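You operate a simulated robot arm through the tools that you are given. There is no shell and no other tool.

You run a simulated two-armed robot. Do the job below in one go: nothing can be reset, and whatever is moved stays where it is left.

JOB
Take the cap off the purple jar and lay it down on the top of the red bench.

It is judged by the outcome, as a careful person would: the job done as asked, and still so three seconds after it is handed in. It fails if anything else is knocked over, pushed out of place, dropped, spilled or broken. Lids that push on must go on centred and level and be pressed home; caps that screw on are set level and turned clockwise until they are tight.

ROBOT AND FRAMES
Two 7-joint arms with two-finger parallel grippers on one trunk, on a base that moves. Base frame: it is fixed to the floor where the robot stands at the start and does not move with it; the origin is under the middle of the robot, x ahead of it, y to its left, z up. Readings come in m, rad, newtons and seconds.
The left shoulder is at the start at [0.05, 0.177, 1.179], the right one opposite. With the tool pointing down near the work surface each hand reaches from about 0.22 to 0.7 m from the robot's upright axis, wherever it stands, measured 20 degrees to its own side. Payload 3.43 kg a hand.
Tool frame (each hand has its own): the origin (TCP) lies between the finger pads and is the grasp point; the fingertips stand 0.034 m ahead of it; z points along the fingers, y is the line along which they close. Largest opening 0.128 m; finger width 0.024, thickness 0.012; the body of the gripper, 0.048 by 0.13 m, starts 0.096 m behind the TCP.
Orientation is that of the tool frame in the base frame, as [roll, pitch, yaw] about the fixed x, y, z axes, in that order (R = Rz(yaw) Ry(pitch) Rx(roll)). With the fingers straight down and closing along the base's y, the tool's x points along the base's -x, its y along +y and its z along -z.

CONTROLS
- The arms move only by the tool arm_command. It takes "left_increments", "right_increments" or both (then of equal length, played together; a hand with none holds still); each is a list of rows, each a list of 7 numbers: the shift along the tool's x, y, z in units of 300 mm (1.0 is 300 mm), then the turn, a rotation vector about the tool's x, y, z in units of 60 degrees (1.0 is 60 degrees), then the closure, from 0 (fully open) to 1 (shut). In form: [[tx, ty, tz, ax, ay, az, gripper], ...]. A call has 1 to 20 rows; each row is the pose to reach, as a shift and turn from the pose commanded when the call began, along the tool's axes at that moment. A call with a number of a shift or a turn outside -1 to 1 is refused whole. A row lasts 0.2 s, in which the tool goes at most 0.05 m and 0.15 rad; a call with a longer step from one row to the next is refused whole, and so is a gripper value outside its range. A pose out of reach is approached as far as the arm can. The call stops where the force on the tool passes 40 N (or 10 N more than at its start, if that is more) or the arm is blocked; 0.2 s more then pass. Each finger travels about 0.108 m/s and halts on what it meets, pressing with about 39 N; the grip force reading is that of the motor and also rises with nothing between the fingers. The clock runs only during rows and for 0.2 s after the last one: add rows that repeat a pose to give the fingers time. The reply holds the time, the measured pose of the TCP, the force on the tool along the base axes, the opening and the grip force, in the units named above and with some noise, with the torque about the TCP (base axes, N m) and any sound that the robot's microphone picked up.
- Cameras (640 x 400 px; columns grow to the right, rows downward): "scene" is now at [0.1504, 0.0138, 1.3512]; the picture's right is [0.11, -0.99, 0.00], its down [-0.48, -0.06, -0.87] and it looks along [0.87, 0.10, -0.49] (base axes); focal length 238 px, centre (320, 200). "left" rides on the left gripper at [0.076, 0.011, -0.16] in its tool frame; the picture's right is [-0.15, 0.99, 0.00], its down [-0.88, -0.13, -0.46] and it looks along [-0.45, -0.07, 0.89] (tool axes); focal length 234 px, centre (320, 200). "right" rides on the right gripper at [0.076, -0.011, -0.16] in its tool frame; the picture's right is [0.15, 0.99, 0.00], its down [-0.88, 0.13, -0.46] and it looks along [-0.45, 0.07, 0.89] (tool axes); focal length 234 px, centre (320, 200). There is no depth. A picture from a camera that has moved, and an enlarged one, comes with that camera's place and axes in the base frame and with its lens. The place of the scene camera against the robot may be out by one fixed shift of up to 0.012 m in any direction.
- snapshot(camera): a new picture of that camera. It takes no simulated time.
- raise_lower(by): slides the trunk up (or, below 0, down) by that many m; the arms and the scene camera ride with it, the base frame stays. It gives what a move gives, with no picture.
- base_move(legs): drives the robot by 1 to 6 legs, each [ahead, turn to the left] in m and rad, along the robot's own axes; the way and the turn of a leg run together, so that a leg with both is an arc; at most 1.5 m and 3.142 rad a leg. The arms and the cameras ride along, it lands a little off, and it stops where it bumps. It gives what a move gives.
- aim_head(pan, tilt): turns the head with the scene camera to pan (to the left, within 1.396 rad either way) and tilt (down, from -0.506 to 1.204), counted from straight ahead of the robot. It gives what a move gives.
- zoom(camera, box): a new picture of the part [left, top, right, bottom] of that camera's present view, enlarged. It takes no simulated time.
- close_job(): hands the job in; it is judged then, once.

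Places have to be worked out from the pictures, the camera data and where the tool is seen. Open the grippers and draw the arms clear of the work before you hand the job in, unless the task says otherwise.

The tools are called after "Call:" by a JSON object that holds its "op" and its "data". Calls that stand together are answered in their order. arm_command: Moves the arms, as the interface text tells. Its arguments: {"type":"object","properties":{"left_increments":{"type":"array"},"right_increments":{"type":"array"}},"required":[]} The other tools are called the same way: raise_lower (by) moves the trunk up or down; base_move (legs) drives the base; aim_head (pan, tilt) turns the head that bears the scene camera; snapshot (camera) takes a picture; zoom (camera, box) takes an enlarged picture of a part of a camera's view; close_job () hands the job in.

At the start:

```text
t: 0.0
left_eef_pos: [0.3385, 0.1565, 1.1984]
left_ee_rot: [-3.141, 0.0, -3.141]
left_wrist_force: [0.2, 0.0, 0.6]
left_ft_torque: [0.01, 0.03, 0.0]
left_grip_width: 0.1278
left_gripper_force: 0.1
right_eef_pos: [0.3955, -0.1936, 1.1887]
right_ee_rot: [-3.141, -0.001, -3.141]
right_wrist_force: [0.4, -0.1, 0.6]
right_ft_torque: [0.01, 0.0, -0.01]
right_grip_width: 0.1279
right_gripper_force: 0.0
trunk travel left (down, up): [-0.35, 0.051]
robot x, y, heading: [-0.0008, -0.0009, -0.008]
head pan, tilt (commanded): [0.115, 0.508]
```

scene: 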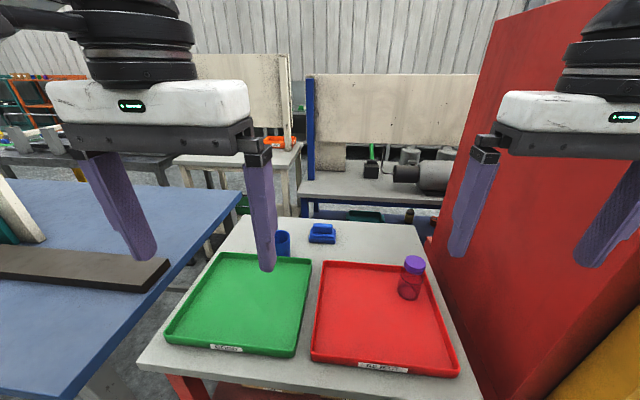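
right: 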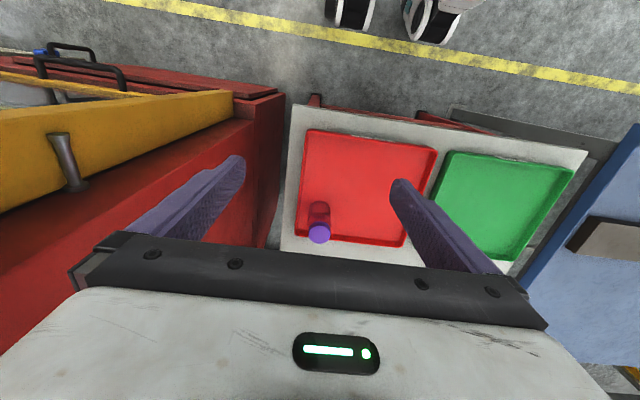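
left: 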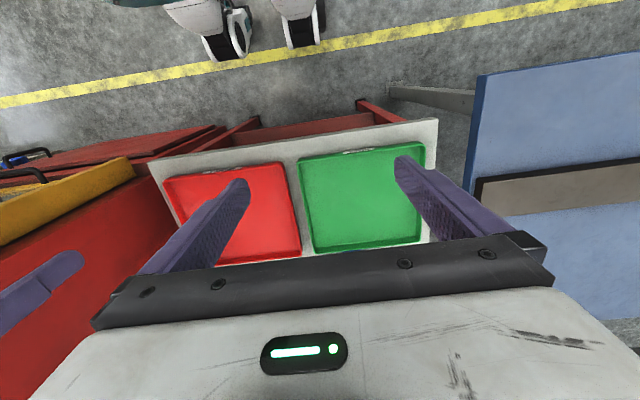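

The scene shows a jar with a purple cap standing in the red tray on a grey-topped table with red legs; there is also a red cabinet to the right. I'll zoom in on the jar and look around to decide which one is the "red bench".

Call:
{"op": "zoom", "data": {"camera": "scene", "box": [360, 220, 480, 320]}}

Call:
{"op": "zoom", "data": {"camera": "scene", "box": [120, 200, 480, 400]}}

Call:
{"op": "zoom", "data": {"camera": "right", "box": [270, 100, 450, 260]}}

Call:
{"op": "aim_head", "data": {"pan": -0.8, "tilt": 0.5}}

```text
4.00 times, centred on (420, 270) of scene
camera zoom: at [0.1504, 0.0138, 1.3512], right [0.11, -0.99, 0.0], down [-0.48, -0.06, -0.87], along [0.87, 0.1, -0.49], focal length 951 px, centre (-80, -80)
```

zoom: 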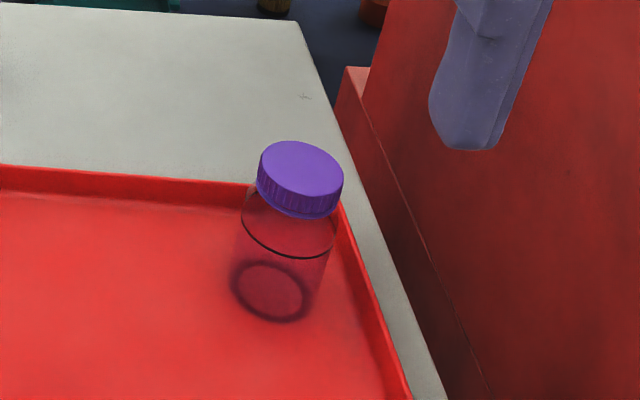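

```text
1.78 times, centred on (300, 300) of scene
camera zoom: at [0.1504, 0.0138, 1.3512], right [0.11, -0.99, 0.0], down [-0.48, -0.06, -0.87], along [0.87, 0.1, -0.49], focal length 423 px, centre (356, 22)
```

zoom: 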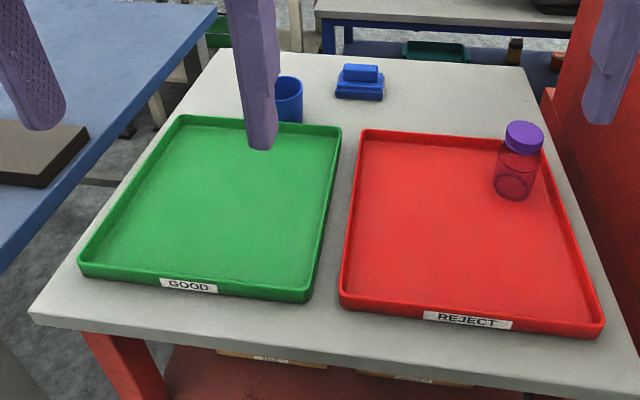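

```text
2.50 times, centred on (360, 180) of right
camera zoom: at [0.3183, -0.2065, 1.3486], right [-0.15, 0.99, 0.0], down [0.88, 0.13, 0.46], along [0.45, 0.07, -0.89], focal length 585 px, centre (220, 250)
```

zoom: 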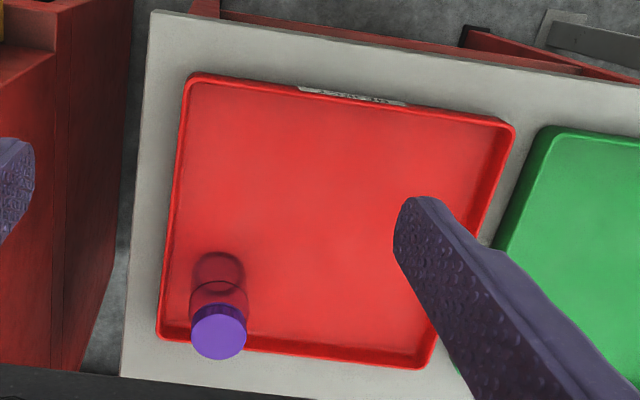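

```text
t: 1.2
left_eef_pos: [0.3387, 0.1556, 1.1977]
left_ee_rot: [-3.141, 0.001, -3.141]
left_wrist_force: [0.4, 0.0, 0.4]
left_ft_torque: [0.0, -0.03, -0.02]
left_grip_width: 0.1281
left_gripper_force: 0.1
right_eef_pos: [0.3954, -0.1952, 1.1892]
right_ee_rot: [3.14, 0.001, 3.141]
right_wrist_force: [0.1, -0.5, -0.1]
right_ft_torque: [0.01, 0.02, 0.03]
right_grip_width: 0.1279
right_gripper_force: 0.1
trunk travel left (down, up): [-0.35, 0.051]
robot x, y, heading: [-0.0043, 0.0028, -0.003]
head pan, tilt (commanded): [-0.799, 0.499]
```

The jar has a ribbed (probably screw) purple cap, standing in the REJECT tray. Now I look to the right at the red cabinet.

Call:
{"op": "snapshot", "data": {"camera": "scene"}}

Call:
{"op": "aim_head", "data": {"pan": 0.8, "tilt": 0.5}}

Call:
{"op": "snapshot", "data": {"camera": "scene"}}

Call:
{"op": "aim_head", "data": {"pan": 0.0, "tilt": 0.1}}

Call:
{"op": "snapshot", "data": {"camera": "scene"}}

```text
taken
camera scene: at [0.1237, -0.0618, 1.352], right [-0.72, -0.7, 0.0], down [-0.33, 0.34, -0.88], along [0.61, -0.63, -0.48], focal length 238 px, centre (320, 200)
```

scene: 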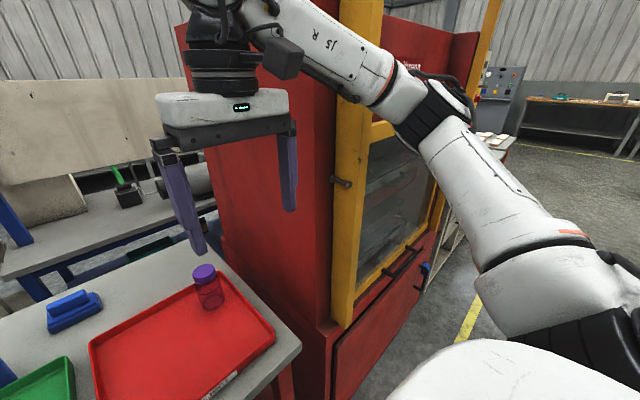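

```text
t: 2.9
left_eef_pos: [0.3388, 0.1549, 1.1987]
left_ee_rot: [-3.141, -0.001, -3.141]
left_wrist_force: [0.2, 0.0, -0.5]
left_ft_torque: [0.0, 0.0, -0.01]
left_grip_width: 0.1279
left_gripper_force: 0.0
right_eef_pos: [0.3954, -0.1955, 1.1881]
right_ee_rot: [3.141, -0.001, 3.14]
right_wrist_force: [0.2, 0.6, 0.6]
right_ft_torque: [-0.01, 0.01, -0.02]
right_grip_width: 0.1282
right_gripper_force: 0.0
trunk travel left (down, up): [-0.35, 0.051]
robot x, y, heading: [0.0011, 0.0025, 0.002]
head pan, tilt (commanded): [0.799, 0.499]
```

```text
taken
camera scene: at [0.1237, 0.0686, 1.352], right [0.72, -0.7, 0.0], down [-0.33, -0.34, -0.88], along [0.61, 0.63, -0.48], focal length 238 px, centre (320, 200)
```

scene: 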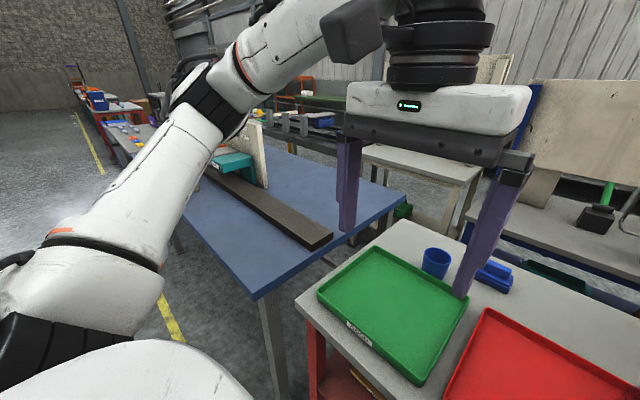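

```text
t: 4.0
left_eef_pos: [0.3383, 0.1556, 1.1978]
left_ee_rot: [-3.141, 0.0, -3.141]
left_wrist_force: [0.4, 0.4, -0.1]
left_ft_torque: [-0.05, 0.01, 0.02]
left_grip_width: 0.1278
left_gripper_force: 0.0
right_eef_pos: [0.3952, -0.1949, 1.1876]
right_ee_rot: [3.141, 0.0, -3.14]
right_wrist_force: [0.5, -0.9, -0.3]
right_ft_torque: [0.0, 0.0, 0.03]
right_grip_width: 0.1279
right_gripper_force: 0.0
trunk travel left (down, up): [-0.35, 0.051]
robot x, y, heading: [0.0011, -0.0, -0.001]
head pan, tilt (commanded): [0.0, 0.099]
```

```text
taken
camera scene: at [0.1523, 0.0035, 1.3891], right [0.0, -1.0, 0.0], down [-0.1, 0.0, -0.99], along [0.99, 0.0, -0.1], focal length 238 px, centre (320, 200)
```

scene: 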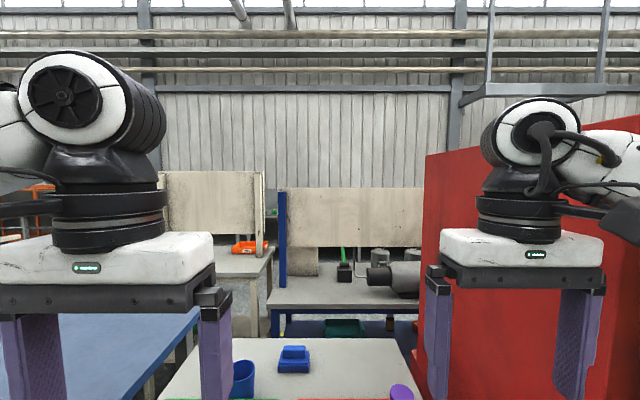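

The red-framed table with the grey top carrying the two trays is the "red bench" (the other is a tall red cabinet/machine). I place the cap at about [0.617, -0.165, 0.92], the tray floor near z 0.815, and the free grey top behind the red tray at x ≈ 0.72–0.95. Next I look down to check the clearance between the base and the bench before driving a bit closer.

Call:
{"op": "aim_head", "data": {"pan": 0.0, "tilt": 1.2}}

Call:
{"op": "snapshot", "data": {"camera": "scene"}}

Call:
{"op": "aim_head", "data": {"pan": -0.35, "tilt": 0.6}}

Call:
{"op": "snapshot", "data": {"camera": "scene"}}

Call:
{"op": "zoom", "data": {"camera": "scene", "box": [200, 120, 360, 220]}}

```text
t: 5.3
left_eef_pos: [0.3391, 0.1561, 1.198]
left_ee_rot: [-3.14, 0.0, 3.141]
left_wrist_force: [0.2, -0.5, -0.8]
left_ft_torque: [0.0, 0.02, -0.01]
left_grip_width: 0.1279
left_gripper_force: 0.1
right_eef_pos: [0.3955, -0.1945, 1.1878]
right_ee_rot: [3.141, 0.001, 3.141]
right_wrist_force: [-0.9, -0.4, 0.2]
right_ft_torque: [0.01, 0.0, 0.0]
right_grip_width: 0.1279
right_gripper_force: 0.0
trunk travel left (down, up): [-0.35, 0.051]
robot x, y, heading: [-0.0001, 0.0039, 0.002]
head pan, tilt (commanded): [0.0, 1.201]
```

```text
taken
camera scene: at [0.1161, 0.0034, 1.2984], right [0.0, -1.0, 0.0], down [-0.93, 0.0, -0.36], along [0.36, 0.0, -0.93], focal length 238 px, centre (320, 200)
```

scene: 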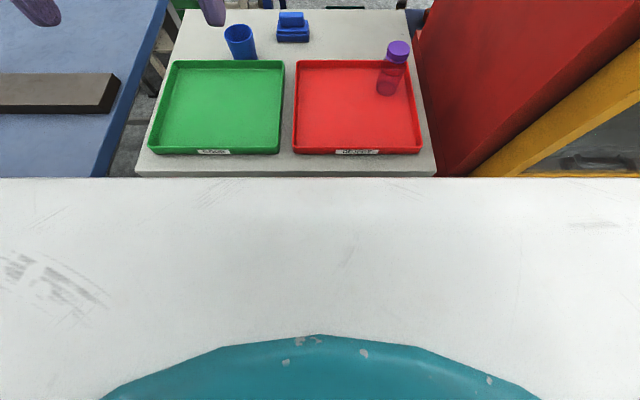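

```text
t: 6.3
left_eef_pos: [0.3387, 0.154, 1.1986]
left_ee_rot: [-3.141, 0.001, 3.141]
left_wrist_force: [-0.2, -0.5, 0.5]
left_ft_torque: [0.01, 0.0, 0.02]
left_grip_width: 0.128
left_gripper_force: 0.1
right_eef_pos: [0.3948, -0.1938, 1.1888]
right_ee_rot: [3.14, 0.0, 3.141]
right_wrist_force: [0.3, -0.4, 0.7]
right_ft_torque: [-0.03, 0.02, 0.02]
right_grip_width: 0.1281
right_gripper_force: 0.0
trunk travel left (down, up): [-0.35, 0.051]
robot x, y, heading: [0.0, -0.0006, 0.006]
head pan, tilt (commanded): [-0.351, 0.6]
```

```text
taken
camera scene: at [0.1432, -0.0269, 1.3429], right [-0.34, -0.94, 0.0], down [-0.53, 0.19, -0.82], along [0.77, -0.28, -0.57], focal length 238 px, centre (320, 200)
```

scene: 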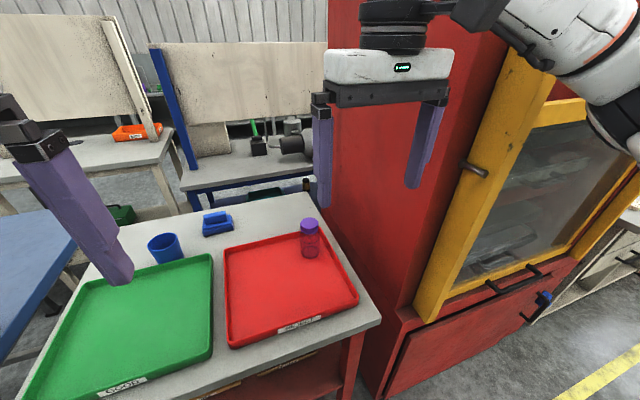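

```text
4.00 times, centred on (280, 170) of scene
camera zoom: at [0.1432, -0.0269, 1.3429], right [-0.34, -0.94, 0.0], down [-0.53, 0.19, -0.82], along [0.77, -0.28, -0.57], focal length 951 px, centre (480, 320)
```

zoom: 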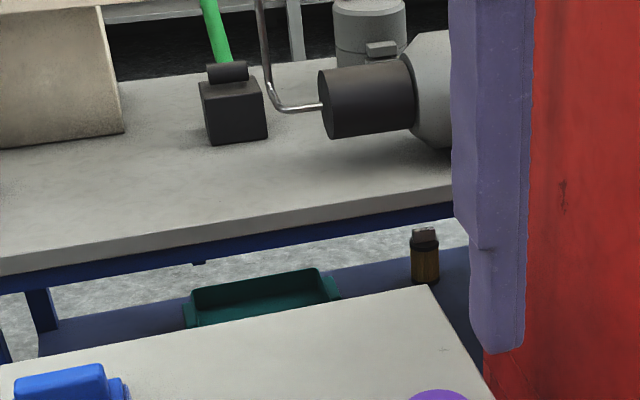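

The bench edge is at x ≈ 0.365 and the robot's chest is at about x ≈ 0.2, so a 0.1 m advance is safe and brings both arms into comfortable reach. I drive ahead 0.10 m.

Call:
{"op": "base_move", "data": {"legs": [[0.1, 0.0]]}}

Call:
{"op": "aim_head", "data": {"pan": -0.3, "tilt": 0.8}}

Call:
{"op": "snapshot", "data": {"camera": "scene"}}

Call:
{"op": "snapshot", "data": {"camera": "right"}}

Call:
{"op": "snapshot", "data": {"camera": "left"}}

```text
t: 7.5
left_eef_pos: [0.3943, 0.157, 1.2116]
left_ee_rot: [-3.14, 0.041, -3.139]
left_wrist_force: [-0.2, 0.0, 0.8]
left_ft_torque: [0.01, 0.01, 0.01]
left_grip_width: 0.1281
left_gripper_force: 0.0
right_eef_pos: [0.4522, -0.1993, 1.2032]
right_ee_rot: [3.136, 0.037, 3.125]
right_wrist_force: [-0.1, -0.5, 0.0]
right_ft_torque: [0.02, 0.01, 0.0]
right_grip_width: 0.1281
right_gripper_force: 0.0
trunk travel left (down, up): [-0.35, 0.051]
robot x, y, heading: [0.0908, -0.0012, -0.017]
head pan, tilt (commanded): [-0.351, 0.6]
```

```text
t: 8.2
left_eef_pos: [0.3992, 0.1601, 1.209]
left_ee_rot: [-3.135, 0.036, 3.141]
left_wrist_force: [-0.3, -0.4, 0.9]
left_ft_torque: [0.05, 0.02, 0.01]
left_grip_width: 0.1282
left_gripper_force: 0.1
right_eef_pos: [0.4559, -0.2011, 1.2044]
right_ee_rot: [3.133, 0.036, 3.112]
right_wrist_force: [0.6, -0.4, -0.1]
right_ft_torque: [-0.01, -0.02, 0.03]
right_grip_width: 0.1282
right_gripper_force: 0.1
trunk travel left (down, up): [-0.35, 0.051]
robot x, y, heading: [0.0916, -0.0005, -0.019]
head pan, tilt (commanded): [-0.3, 0.799]
```

```text
taken
camera scene: at [0.1919, -0.0173, 1.3309], right [-0.31, -0.95, -0.01], down [-0.66, 0.22, -0.72], along [0.69, -0.22, -0.69], focal length 238 px, centre (320, 200)
```

scene: 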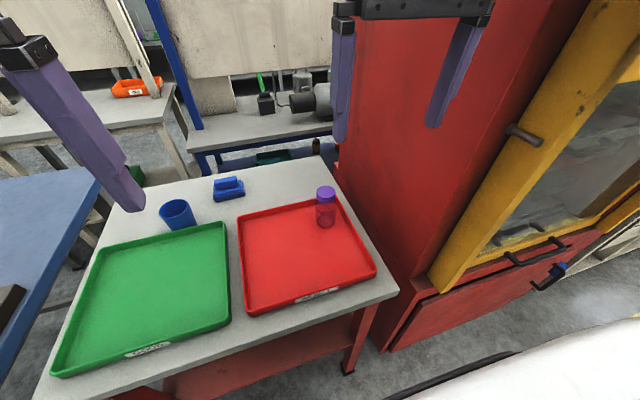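

```text
taken
camera right: at [0.3734, -0.2119, 1.3609], right [-0.12, 0.99, 0.0], down [0.87, 0.1, 0.49], along [0.48, 0.06, -0.87], focal length 234 px, centre (320, 200)
```

right: 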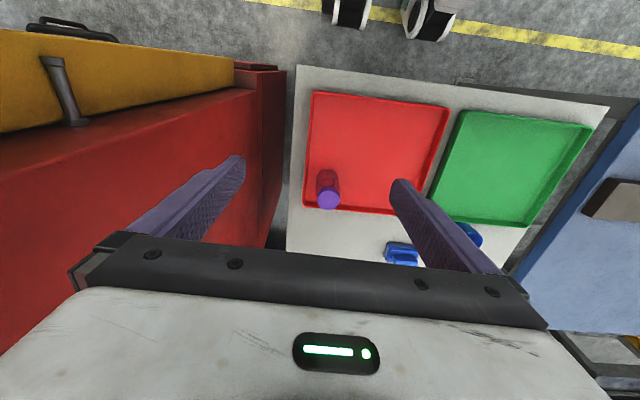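

```text
taken
camera left: at [0.3165, 0.172, 1.3657], right [0.15, 0.99, 0.0], down [0.86, -0.13, 0.49], along [0.48, -0.07, -0.87], focal length 234 px, centre (320, 200)
```

left: 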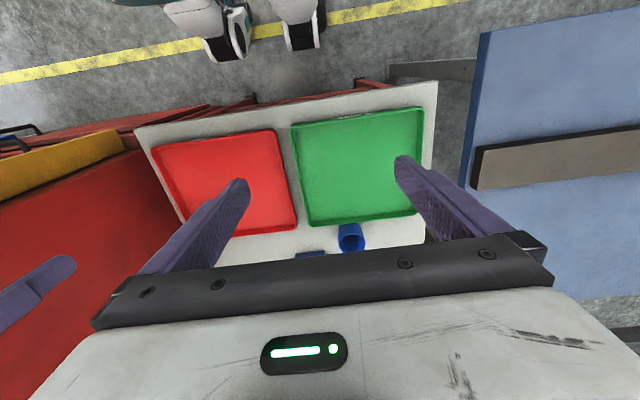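

The base went ~0.09 m ahead, but the tools now read a 0.036 rad pitch, so the robot seems to lean back, maybe pressing against something. I look down to see, before backing off slightly.

Call:
{"op": "aim_head", "data": {"pan": 0.0, "tilt": 1.2}}

Call:
{"op": "snapshot", "data": {"camera": "scene"}}

Call:
{"op": "zoom", "data": {"camera": "left", "box": [120, 0, 440, 200]}}

Call:
{"op": "zoom", "data": {"camera": "right", "box": [240, 0, 560, 200]}}

```text
t: 9.1
left_eef_pos: [0.3982, 0.1603, 1.2092]
left_ee_rot: [-3.136, 0.035, -3.141]
left_wrist_force: [0.5, 0.0, -0.3]
left_ft_torque: [0.01, -0.02, 0.01]
left_grip_width: 0.128
left_gripper_force: 0.2
right_eef_pos: [0.4565, -0.2007, 1.2047]
right_ee_rot: [3.132, 0.035, 3.112]
right_wrist_force: [-0.6, -0.4, 0.1]
right_ft_torque: [0.0, 0.0, 0.03]
right_grip_width: 0.1278
right_gripper_force: 0.0
trunk travel left (down, up): [-0.35, 0.051]
robot x, y, heading: [0.0909, 0.0015, -0.021]
head pan, tilt (commanded): [0.0, 1.201]
```

```text
taken
camera scene: at [0.1722, 0.0063, 1.3024], right [-0.02, -1.0, 0.0], down [-0.92, 0.02, -0.4], along [0.4, -0.01, -0.92], focal length 238 px, centre (320, 200)
```

scene: 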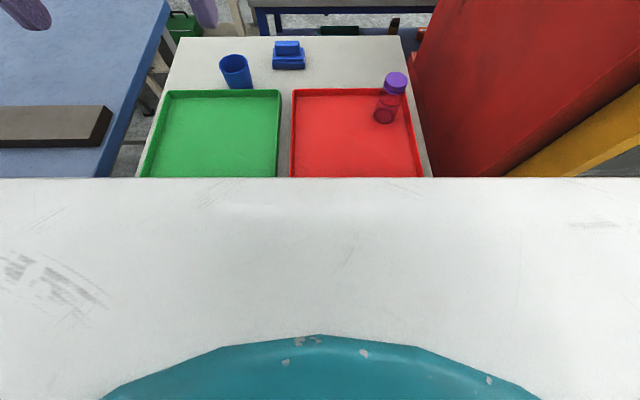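

```text
2.00 times, centred on (280, 100) of left
camera zoom: at [0.3165, 0.1722, 1.3658], right [0.15, 0.99, 0.0], down [0.86, -0.13, 0.49], along [0.48, -0.07, -0.87], focal length 468 px, centre (400, 400)
```

zoom: 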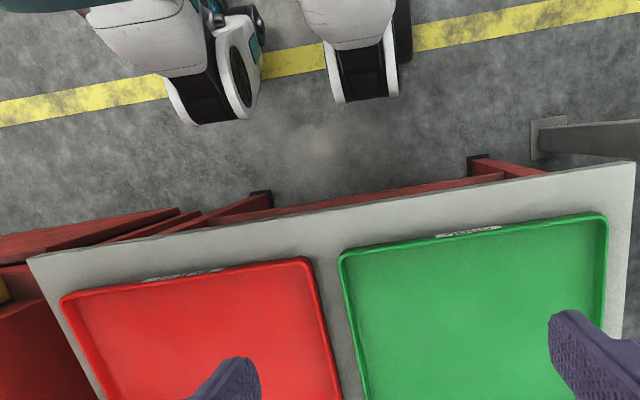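

```text
2.00 times, centred on (400, 100) of right
camera zoom: at [0.3735, -0.2121, 1.3612], right [-0.12, 0.99, 0.01], down [0.87, 0.1, 0.49], along [0.49, 0.06, -0.87], focal length 468 px, centre (160, 400)
```

zoom: 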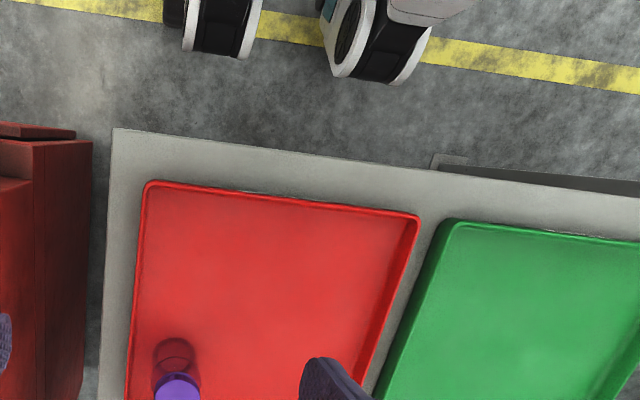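

Nothing touches at floor level, but the lean suggests that the chest or trunk presses on the bench edge. I back off 0.03 m and check whether the pitch goes away.

Call:
{"op": "base_move", "data": {"legs": [[-0.03, 0.0]]}}

Call:
{"op": "snapshot", "data": {"camera": "scene"}}

```text
t: 9.9
left_eef_pos: [0.3914, 0.1571, 1.2011]
left_ee_rot: [-3.14, 0.01, -3.14]
left_wrist_force: [-0.4, -0.1, -0.3]
left_ft_torque: [-0.01, -0.04, 0.01]
left_grip_width: 0.1281
left_gripper_force: 0.0
right_eef_pos: [0.449, -0.2, 1.1948]
right_ee_rot: [3.134, 0.015, 3.125]
right_wrist_force: [1.0, -0.1, 0.0]
right_ft_torque: [0.02, -0.03, -0.04]
right_grip_width: 0.128
right_gripper_force: 0.0
trunk travel left (down, up): [-0.35, 0.051]
robot x, y, heading: [0.0615, 0.0023, -0.012]
head pan, tilt (commanded): [0.0, 1.201]
```

```text
taken
camera scene: at [0.1683, 0.005, 1.2997], right [-0.01, -1.0, 0.0], down [-0.93, 0.01, -0.37], along [0.37, -0.01, -0.93], focal length 238 px, centre (320, 200)
```

scene: 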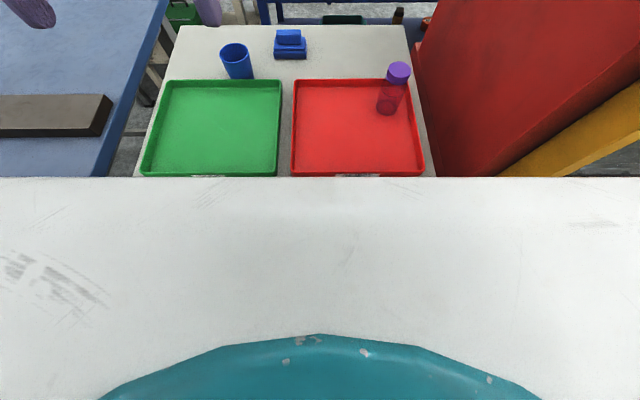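

The pitch dropped to ~0.012, so the trunk was leaning on the bench edge. I back off another 0.025 m to be clear of it.

Call:
{"op": "base_move", "data": {"legs": [[-0.025, 0.0]]}}

Call:
{"op": "aim_head", "data": {"pan": -0.2, "tilt": 0.7}}

Call:
{"op": "snapshot", "data": {"camera": "scene"}}

Call:
{"op": "snapshot", "data": {"camera": "right"}}

Call:
{"op": "zoom", "data": {"camera": "scene", "box": [280, 160, 440, 260]}}

Call:
{"op": "zoom", "data": {"camera": "right", "box": [260, 60, 460, 220]}}

```text
t: 10.7
left_eef_pos: [0.3764, 0.155, 1.1987]
left_ee_rot: [3.14, 0.0, 3.141]
left_wrist_force: [0.4, -0.3, 0.4]
left_ft_torque: [0.0, -0.04, 0.02]
left_grip_width: 0.128
left_gripper_force: 0.1
right_eef_pos: [0.434, -0.2018, 1.1895]
right_ee_rot: [3.133, 0.004, 3.124]
right_wrist_force: [-0.1, -0.3, -0.1]
right_ft_torque: [0.05, -0.06, -0.03]
right_grip_width: 0.1278
right_gripper_force: 0.3
trunk travel left (down, up): [-0.35, 0.051]
robot x, y, heading: [0.0377, 0.0043, -0.011]
head pan, tilt (commanded): [0.0, 1.201]
```

```text
t: 11.7
left_eef_pos: [0.378, 0.1556, 1.1975]
left_ee_rot: [-3.141, 0.001, 3.14]
left_wrist_force: [0.1, -0.8, -0.1]
left_ft_torque: [0.0, -0.02, 0.0]
left_grip_width: 0.1277
left_gripper_force: 0.0
right_eef_pos: [0.4344, -0.1995, 1.1903]
right_ee_rot: [3.135, 0.002, 3.124]
right_wrist_force: [-0.8, 0.0, -0.3]
right_ft_torque: [0.01, 0.0, 0.03]
right_grip_width: 0.1281
right_gripper_force: 0.0
trunk travel left (down, up): [-0.35, 0.051]
robot x, y, heading: [0.0367, -0.0005, -0.014]
head pan, tilt (commanded): [-0.201, 0.7]
```

```text
taken
camera scene: at [0.1811, -0.0145, 1.3342], right [-0.21, -0.98, 0.0], down [-0.63, 0.13, -0.76], along [0.75, -0.16, -0.64], focal length 238 px, centre (320, 200)
```

scene: 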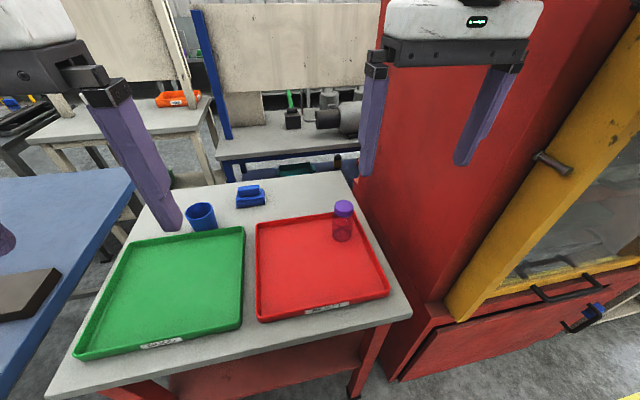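

```text
taken
camera right: at [0.3566, -0.2124, 1.3494], right [-0.13, 0.99, 0.01], down [0.88, 0.11, 0.46], along [0.45, 0.07, -0.89], focal length 234 px, centre (320, 200)
```

right: 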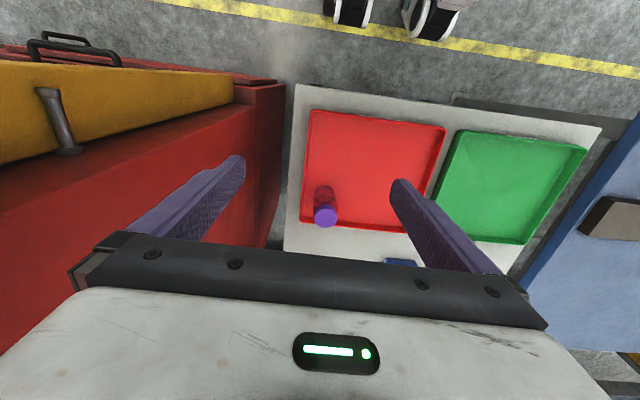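

```text
4.00 times, centred on (360, 210) of scene
camera zoom: at [0.1811, -0.0145, 1.3342], right [-0.21, -0.98, 0.0], down [-0.63, 0.13, -0.76], along [0.75, -0.16, -0.64], focal length 951 px, centre (160, 160)
```

zoom: 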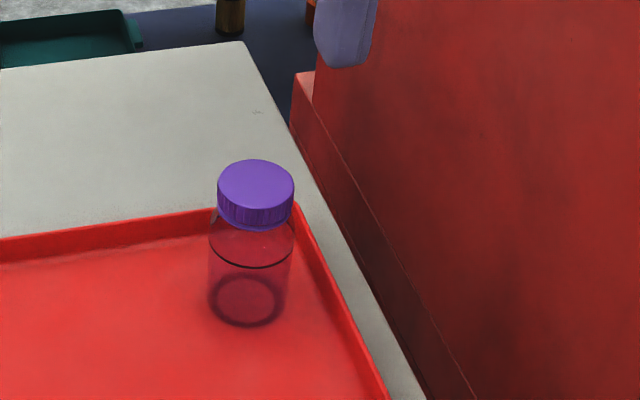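

```text
2.50 times, centred on (360, 140) of right
camera zoom: at [0.3566, -0.2124, 1.3494], right [-0.13, 0.99, 0.01], down [0.88, 0.11, 0.46], along [0.45, 0.07, -0.89], focal length 585 px, centre (220, 350)
```

zoom: 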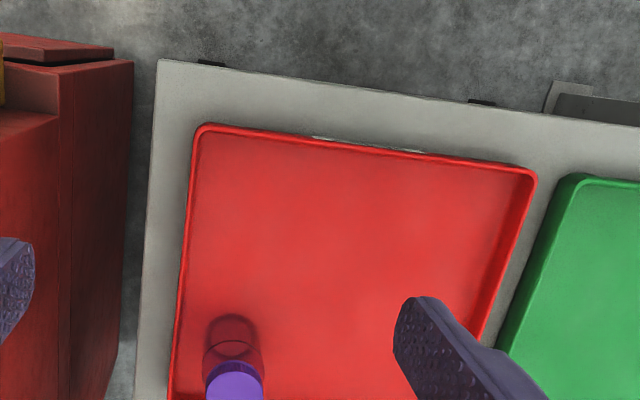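

The pitch is back to zero at robot x ≈ 0.037. I'm not sure what was touched (possibly the right elbow against the cabinet), so I look to the right side to check arm/cabinet clearance.

Call:
{"op": "aim_head", "data": {"pan": -1.0, "tilt": 0.3}}

Call:
{"op": "snapshot", "data": {"camera": "scene"}}

Call:
{"op": "aim_head", "data": {"pan": -1.3, "tilt": 0.9}}

Call:
{"op": "snapshot", "data": {"camera": "scene"}}

Call:
{"op": "aim_head", "data": {"pan": 1.1, "tilt": 0.6}}

Call:
{"op": "snapshot", "data": {"camera": "scene"}}

```text
t: 12.8
left_eef_pos: [0.3762, 0.1562, 1.1976]
left_ee_rot: [3.141, 0.0, 3.141]
left_wrist_force: [-0.5, 0.3, -0.2]
left_ft_torque: [0.01, 0.0, 0.0]
left_grip_width: 0.128
left_gripper_force: 0.0
right_eef_pos: [0.4334, -0.2011, 1.1902]
right_ee_rot: [3.133, 0.002, 3.124]
right_wrist_force: [-0.4, 0.6, -0.3]
right_ft_torque: [-0.04, 0.02, 0.03]
right_grip_width: 0.1277
right_gripper_force: 0.0
trunk travel left (down, up): [-0.35, 0.051]
robot x, y, heading: [0.0387, 0.0026, -0.005]
head pan, tilt (commanded): [-1.0, 0.3]
```

```text
taken
camera scene: at [0.1478, -0.0758, 1.3704], right [-0.85, -0.53, 0.0], down [-0.16, 0.25, -0.96], along [0.51, -0.81, -0.3], focal length 238 px, centre (320, 200)
```

scene: 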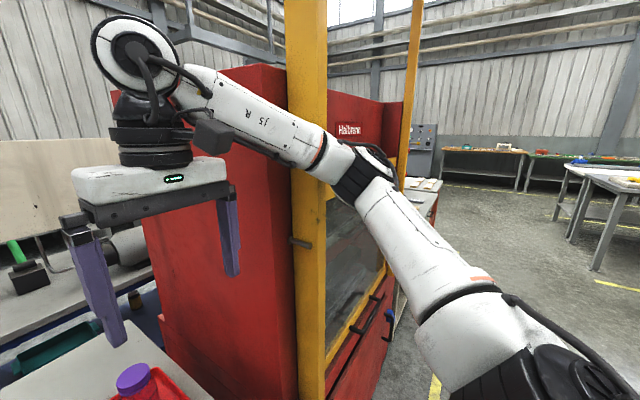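

```text
t: 13.8
left_eef_pos: [0.3758, 0.1557, 1.198]
left_ee_rot: [-3.141, 0.0, 3.141]
left_wrist_force: [-1.1, -0.6, -0.6]
left_ft_torque: [0.0, 0.02, 0.04]
left_grip_width: 0.1282
left_gripper_force: 0.1
right_eef_pos: [0.4342, -0.2003, 1.1902]
right_ee_rot: [3.134, 0.002, 3.124]
right_wrist_force: [-0.2, 0.9, 0.7]
right_ft_torque: [0.0, -0.02, 0.01]
right_grip_width: 0.1277
right_gripper_force: 0.0
trunk travel left (down, up): [-0.35, 0.051]
robot x, y, heading: [0.0353, 0.0016, -0.011]
head pan, tilt (commanded): [-1.3, 0.901]
```

```text
taken
camera scene: at [0.1176, -0.0696, 1.3182], right [-0.97, -0.26, 0.0], down [-0.2, 0.76, -0.62], along [0.16, -0.6, -0.78], focal length 238 px, centre (320, 200)
```

scene: 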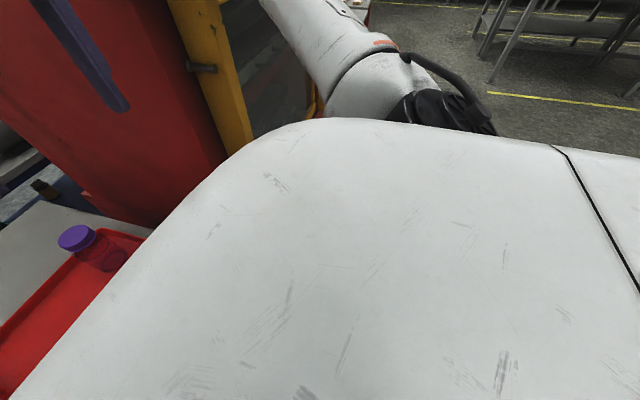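

```text
t: 16.0
left_eef_pos: [0.3758, 0.1551, 1.1981]
left_ee_rot: [3.141, 0.001, -3.142]
left_wrist_force: [1.2, 0.0, -0.1]
left_ft_torque: [-0.02, 0.0, -0.04]
left_grip_width: 0.128
left_gripper_force: 0.1
right_eef_pos: [0.4339, -0.1999, 1.1898]
right_ee_rot: [3.132, 0.003, 3.124]
right_wrist_force: [-0.1, 0.5, -0.5]
right_ft_torque: [0.0, 0.0, 0.02]
right_grip_width: 0.128
right_gripper_force: 0.0
trunk travel left (down, up): [-0.35, 0.051]
robot x, y, heading: [0.0388, 0.0009, -0.008]
head pan, tilt (commanded): [1.1, 0.6]
```

```text
taken
camera scene: at [0.1391, 0.0816, 1.3429], right [0.89, -0.46, 0.0], down [-0.26, -0.5, -0.83], along [0.38, 0.73, -0.56], focal length 238 px, centre (320, 200)
```

scene: 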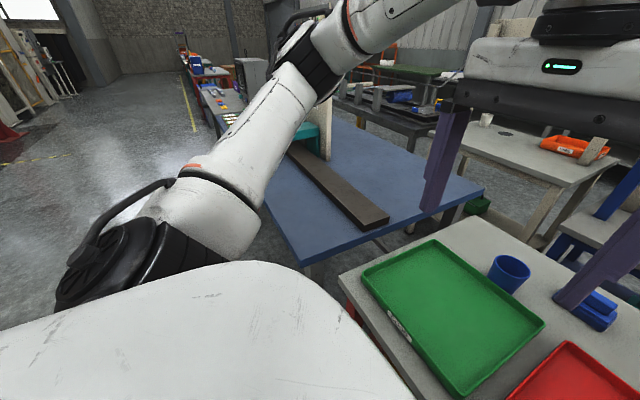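

Triangulating the cabinet hinge puts the cabinet's front edge at about x 0.40, y −0.43, right in front of the right elbow (≈[0.29, −0.42, 1.3]), so it was the elbow that leaned on the cabinet post. I shift the robot about 0.14 m to the left (back, turn, back, turn, ahead) so that the right arm gets room.

Call:
{"op": "base_move", "data": {"legs": [[-0.06, 0.0], [0.0, -0.7], [-0.22, 0.0], [0.0, 0.7], [0.17, 0.0]]}}

Call:
{"op": "aim_head", "data": {"pan": -0.45, "tilt": 0.6}}

Call:
{"op": "snapshot", "data": {"camera": "scene"}}

Call:
{"op": "snapshot", "data": {"camera": "right"}}

Call:
{"op": "snapshot", "data": {"camera": "left"}}

```text
t: 23.0
left_eef_pos: [0.3194, 0.2965, 1.1971]
left_ee_rot: [3.141, -0.001, 3.139]
left_wrist_force: [0.5, 0.1, -0.5]
left_ft_torque: [0.03, 0.02, 0.02]
left_grip_width: 0.128
left_gripper_force: 0.1
right_eef_pos: [0.3758, -0.0601, 1.1886]
right_ee_rot: [3.134, 0.0, 3.12]
right_wrist_force: [0.3, -0.1, 0.2]
right_ft_torque: [0.01, 0.01, -0.01]
right_grip_width: 0.1277
right_gripper_force: 0.0
trunk travel left (down, up): [-0.35, 0.051]
robot x, y, heading: [-0.0205, 0.1398, -0.014]
head pan, tilt (commanded): [1.1, 0.6]
```

```text
t: 24.7
left_eef_pos: [0.3191, 0.2954, 1.1976]
left_ee_rot: [-3.14, 0.001, 3.138]
left_wrist_force: [0.0, 0.2, -0.7]
left_ft_torque: [0.0, 0.01, 0.03]
left_grip_width: 0.128
left_gripper_force: 0.0
right_eef_pos: [0.3757, -0.0606, 1.1896]
right_ee_rot: [3.133, 0.004, 3.122]
right_wrist_force: [1.1, 0.3, -0.1]
right_ft_torque: [0.04, -0.02, 0.0]
right_grip_width: 0.128
right_gripper_force: 0.0
trunk travel left (down, up): [-0.35, 0.051]
robot x, y, heading: [-0.0194, 0.144, -0.011]
head pan, tilt (commanded): [-0.45, 0.6]
```

```text
taken
camera scene: at [0.1195, 0.1057, 1.3429], right [-0.45, -0.89, 0.0], down [-0.51, 0.25, -0.83], along [0.74, -0.37, -0.56], focal length 238 px, centre (320, 200)
```

scene: 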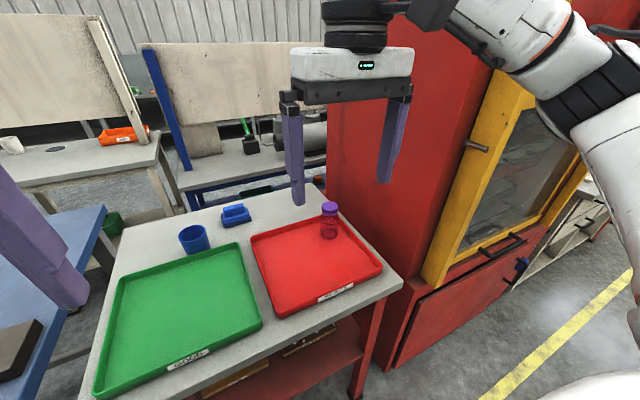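

```text
taken
camera right: at [0.298, -0.0716, 1.3495], right [-0.12, 0.99, 0.01], down [0.88, 0.11, 0.46], along [0.45, 0.06, -0.89], focal length 234 px, centre (320, 200)
```

right: 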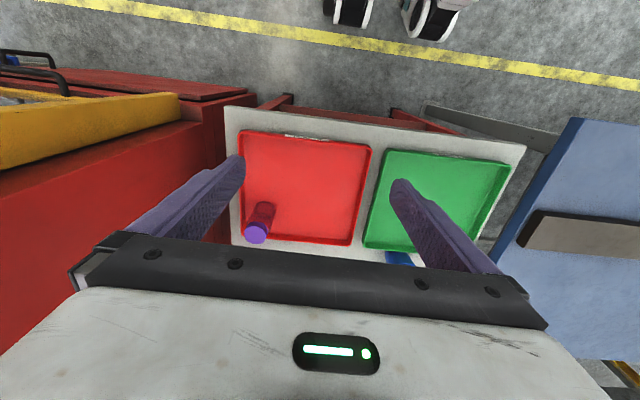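

```text
taken
camera left: at [0.2437, 0.3082, 1.3578], right [0.15, 0.99, 0.0], down [0.88, -0.13, 0.46], along [0.45, -0.07, -0.89], focal length 234 px, centre (320, 200)
```

left: 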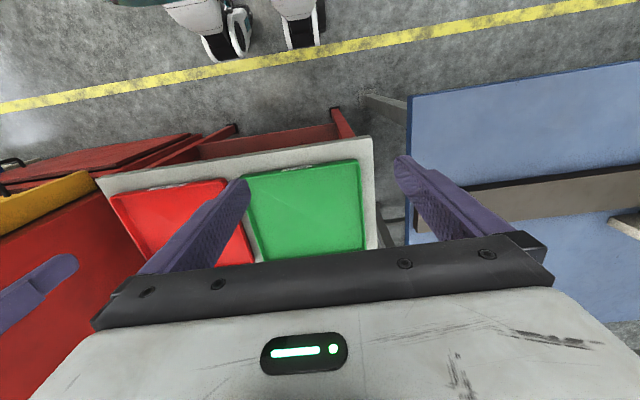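

The robot now stands at about (−0.02, 0.142) with the elbow clear of the cabinet. I drive ahead in two short moves, watching the pitch for any contact.

Call:
{"op": "base_move", "data": {"legs": [[0.07, 0.012]]}}

Call:
{"op": "base_move", "data": {"legs": [[0.03, 0.0]]}}

```text
t: 25.7
left_eef_pos: [0.3881, 0.3004, 1.1985]
left_ee_rot: [3.141, 0.0, -3.133]
left_wrist_force: [0.7, -0.1, -0.8]
left_ft_torque: [0.02, 0.04, 0.03]
left_grip_width: 0.128
left_gripper_force: 0.1
right_eef_pos: [0.449, -0.0559, 1.1905]
right_ee_rot: [3.133, 0.0, 3.132]
right_wrist_force: [0.2, 0.4, 0.0]
right_ft_torque: [0.01, 0.02, 0.03]
right_grip_width: 0.1278
right_gripper_force: 0.0
trunk travel left (down, up): [-0.35, 0.051]
robot x, y, heading: [0.0486, 0.1438, -0.002]
head pan, tilt (commanded): [-0.45, 0.6]
```

```text
t: 26.5
left_eef_pos: [0.4191, 0.3008, 1.198]
left_ee_rot: [3.141, 0.001, -3.134]
left_wrist_force: [0.9, -0.9, -0.3]
left_ft_torque: [0.0, 0.07, 0.0]
left_grip_width: 0.128
left_gripper_force: 0.0
right_eef_pos: [0.4789, -0.0556, 1.1882]
right_ee_rot: [3.132, 0.002, 3.131]
right_wrist_force: [-0.3, 1.1, 0.3]
right_ft_torque: [0.01, 0.05, 0.0]
right_grip_width: 0.1278
right_gripper_force: 0.0
trunk travel left (down, up): [-0.35, 0.051]
robot x, y, heading: [0.0796, 0.1428, -0.003]
head pan, tilt (commanded): [-0.45, 0.6]
```

No pitch this time at robot x ≈ 0.08, so the bench is not touched. I take fresh pictures to locate the jar precisely.

Call:
{"op": "snapshot", "data": {"camera": "scene"}}

Call:
{"op": "zoom", "data": {"camera": "scene", "box": [270, 180, 390, 255]}}

Call:
{"op": "zoom", "data": {"camera": "right", "box": [200, 100, 400, 240]}}

Call:
{"op": "zoom", "data": {"camera": "left", "box": [80, 60, 400, 260]}}

```text
taken
camera scene: at [0.2213, 0.1068, 1.3427], right [-0.44, -0.9, 0.0], down [-0.51, 0.25, -0.82], along [0.74, -0.36, -0.57], focal length 238 px, centre (320, 200)
```

scene: 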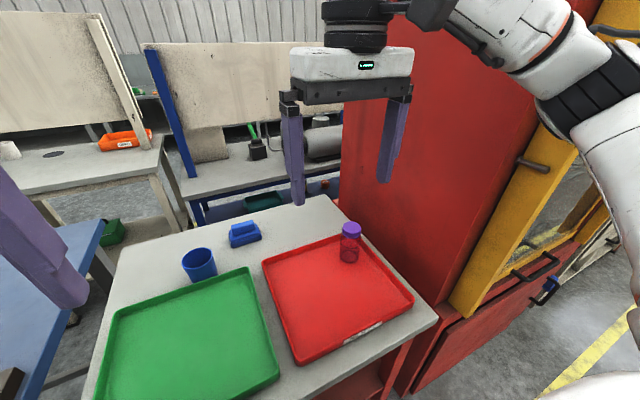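

```text
5.33 times, centred on (330, 218) of scene
camera zoom: at [0.2213, 0.1068, 1.3427], right [-0.44, -0.9, 0.0], down [-0.51, 0.25, -0.82], along [0.74, -0.36, -0.57], focal length 1268 px, centre (267, 107)
```

zoom: 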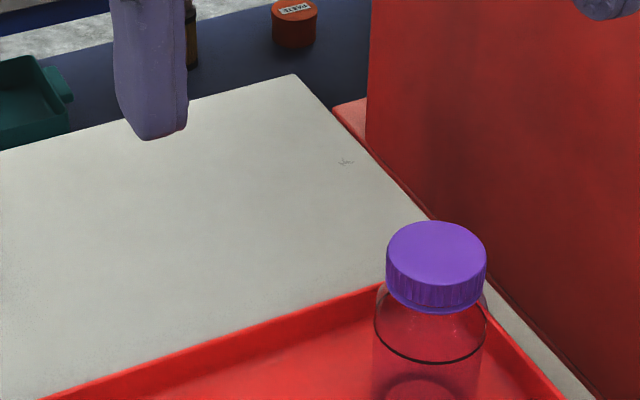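

```text
2.86 times, centred on (300, 170) of right
camera zoom: at [0.4019, -0.0682, 1.3491], right [-0.14, 0.99, 0.01], down [0.88, 0.12, 0.46], along [0.45, 0.07, -0.89], focal length 669 px, centre (377, 286)
```

zoom: 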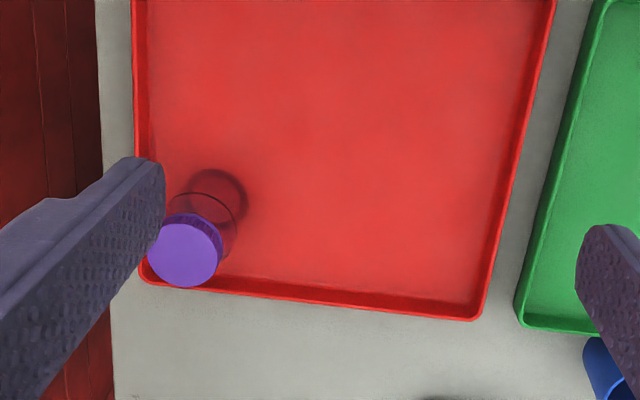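

```text
2.00 times, centred on (240, 160) of left
camera zoom: at [0.3429, 0.3108, 1.3575], right [0.14, 0.99, 0.0], down [0.88, -0.12, 0.46], along [0.45, -0.06, -0.89], focal length 468 px, centre (480, 280)
```

zoom: 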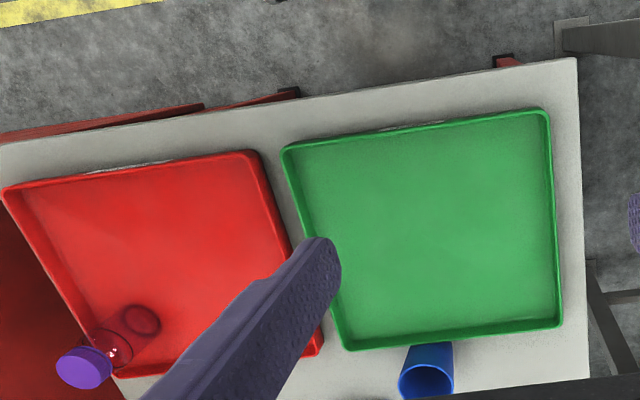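

The three cameras agree on the cap top centre at about [0.598, −0.163, 0.942] (cap Ø ≈ 47 mm, jar body Ø ≈ 55 mm), tray floor z ≈ 0.845 and rim z ≈ 0.865. I move the right hand above the jar for a closer look and start turning the left hand towards a sideways grip (fingers pointing to −y, slightly down) to hold the jar body.

Call:
{"op": "arm_command", "data": {"left_increments": [[-0.025, -0.042, 0.0325, 0.061, 0.047, -0.096, 0], [-0.051, -0.084, 0.065, 0.122, 0.094, -0.192, 0], [-0.076, -0.126, 0.0975, 0.183, 0.141, -0.288, 0], [-0.102, -0.169, 0.13, 0.2445, 0.1875, -0.384, 0], [-0.127, -0.211, 0.1625, 0.306, 0.234, -0.48, 0], [-0.152, -0.253, 0.195, 0.367, 0.281, -0.576, 0], [-0.178, -0.295, 0.2275, 0.428, 0.328, -0.672, 0], [-0.203, -0.337, 0.26, 0.489, 0.375, -0.768, 0]], "right_increments": [[-0.0375, -0.059, 0, 0, 0, 0, 0], [-0.075, -0.1175, 0, 0, 0, 0, 0], [-0.1125, -0.176, 0, 0, 0, 0, 0], [-0.15, -0.235, 0, 0, 0, 0, 0], [-0.1875, -0.294, 0, 0, 0, 0, 0], [-0.225, -0.3525, 0, 0, 0, 0, 0], [-0.2625, -0.411, 0, 0, 0, 0, 0], [-0.3, -0.47, 0, 0, 0, 0, 0]]}}

Call:
{"op": "snapshot", "data": {"camera": "scene"}}

Call:
{"op": "snapshot", "data": {"camera": "right"}}

Call:
{"op": "snapshot", "data": {"camera": "left"}}

```text
t: 28.3
left_eef_pos: [0.4798, 0.1998, 1.1206]
left_ee_rot: [-2.805, -0.543, -2.392]
left_wrist_force: [-0.7, 0.2, 0.3]
left_ft_torque: [0.01, 0.02, 0.01]
left_grip_width: 0.128
left_gripper_force: 0.0
right_eef_pos: [0.5674, -0.1983, 1.1887]
right_ee_rot: [3.133, 0.002, 3.133]
right_wrist_force: [-0.1, 0.3, 0.0]
right_ft_torque: [0.03, 0.0, -0.01]
right_grip_width: 0.1282
right_gripper_force: 0.1
trunk travel left (down, up): [-0.35, 0.051]
robot x, y, heading: [0.0828, 0.1461, -0.001]
head pan, tilt (commanded): [-0.45, 0.6]
```

```text
taken
camera scene: at [0.2203, 0.1068, 1.3429], right [-0.44, -0.9, 0.0], down [-0.51, 0.25, -0.82], along [0.74, -0.36, -0.57], focal length 238 px, centre (320, 200)
```

scene: 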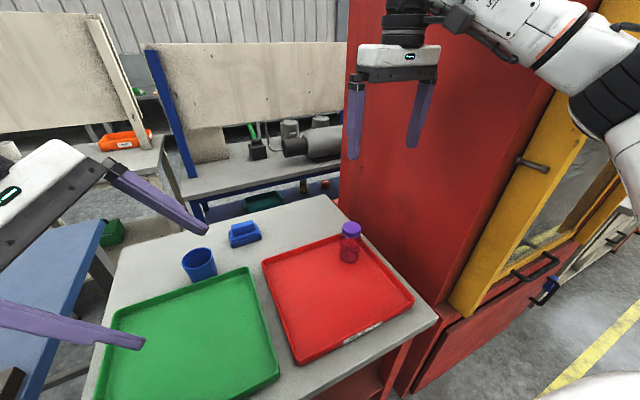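

```text
taken
camera right: at [0.4905, -0.2107, 1.3486], right [-0.14, 0.99, 0.01], down [0.88, 0.12, 0.46], along [0.45, 0.07, -0.89], focal length 234 px, centre (320, 200)
```

right: 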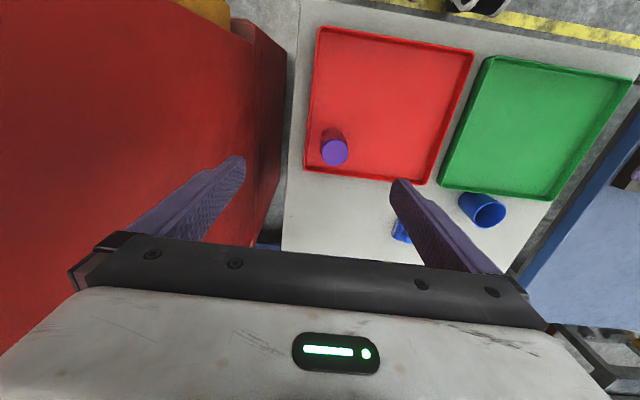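

```text
taken
camera left: at [0.4451, 0.253, 1.2852], right [-0.67, 0.66, -0.35], down [0.71, 0.7, -0.05], along [0.22, -0.29, -0.93], focal length 234 px, centre (320, 200)
```

left: 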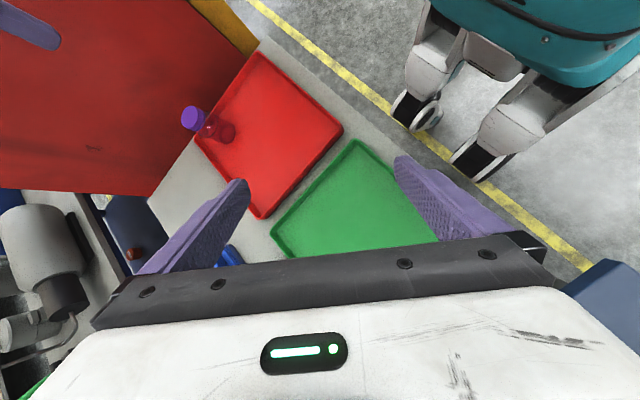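

The left hand is half-turned as planned. I zoom in on the jar from the right camera (now nearly above) and the left camera for a refined position.

Call:
{"op": "zoom", "data": {"camera": "right", "box": [290, 100, 390, 200]}}

Call:
{"op": "zoom", "data": {"camera": "left", "box": [160, 80, 280, 160]}}

Call:
{"op": "zoom", "data": {"camera": "scene", "box": [310, 210, 390, 270]}}

```text
4.00 times, centred on (340, 150) of right
camera zoom: at [0.4905, -0.2107, 1.3486], right [-0.14, 0.99, 0.01], down [0.88, 0.12, 0.46], along [0.45, 0.07, -0.89], focal length 937 px, centre (240, 400)
```

zoom: 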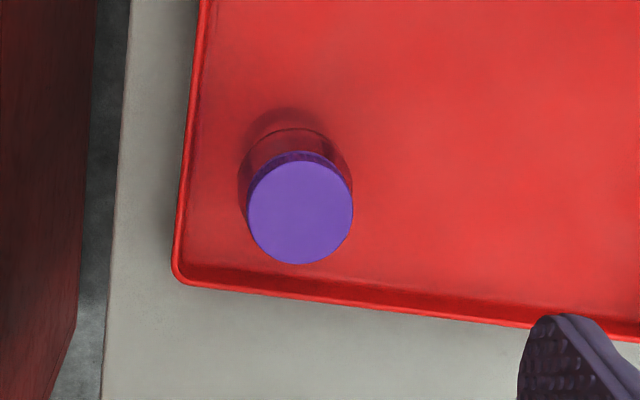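

```text
5.00 times, centred on (220, 120) of left
camera zoom: at [0.4451, 0.253, 1.2852], right [-0.67, 0.66, -0.35], down [0.71, 0.7, -0.05], along [0.22, -0.29, -0.93], focal length 1171 px, centre (820, 600)
```

zoom: 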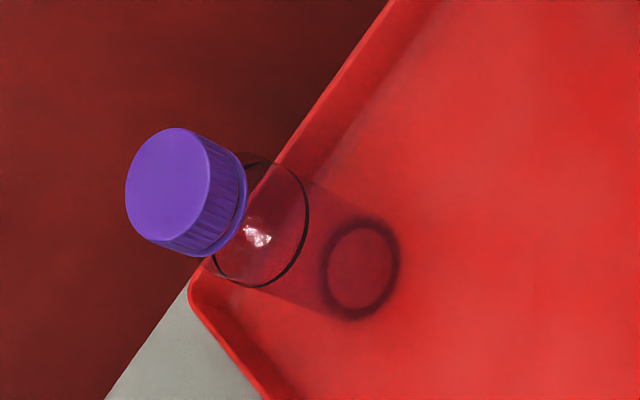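

```text
6.67 times, centred on (350, 240) of scene
camera zoom: at [0.2203, 0.1068, 1.3429], right [-0.44, -0.9, 0.0], down [-0.51, 0.25, -0.82], along [0.74, -0.36, -0.57], focal length 1585 px, centre (120, -67)
```

zoom: 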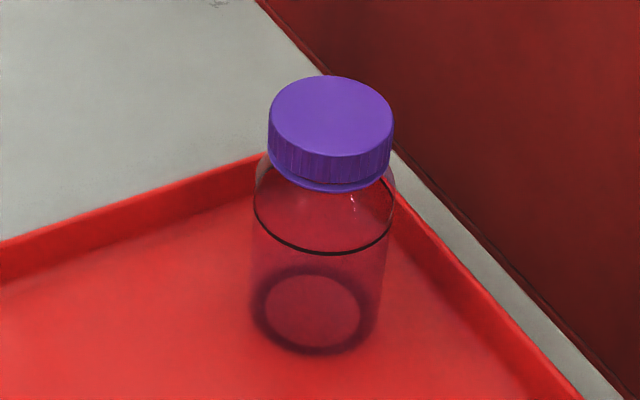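

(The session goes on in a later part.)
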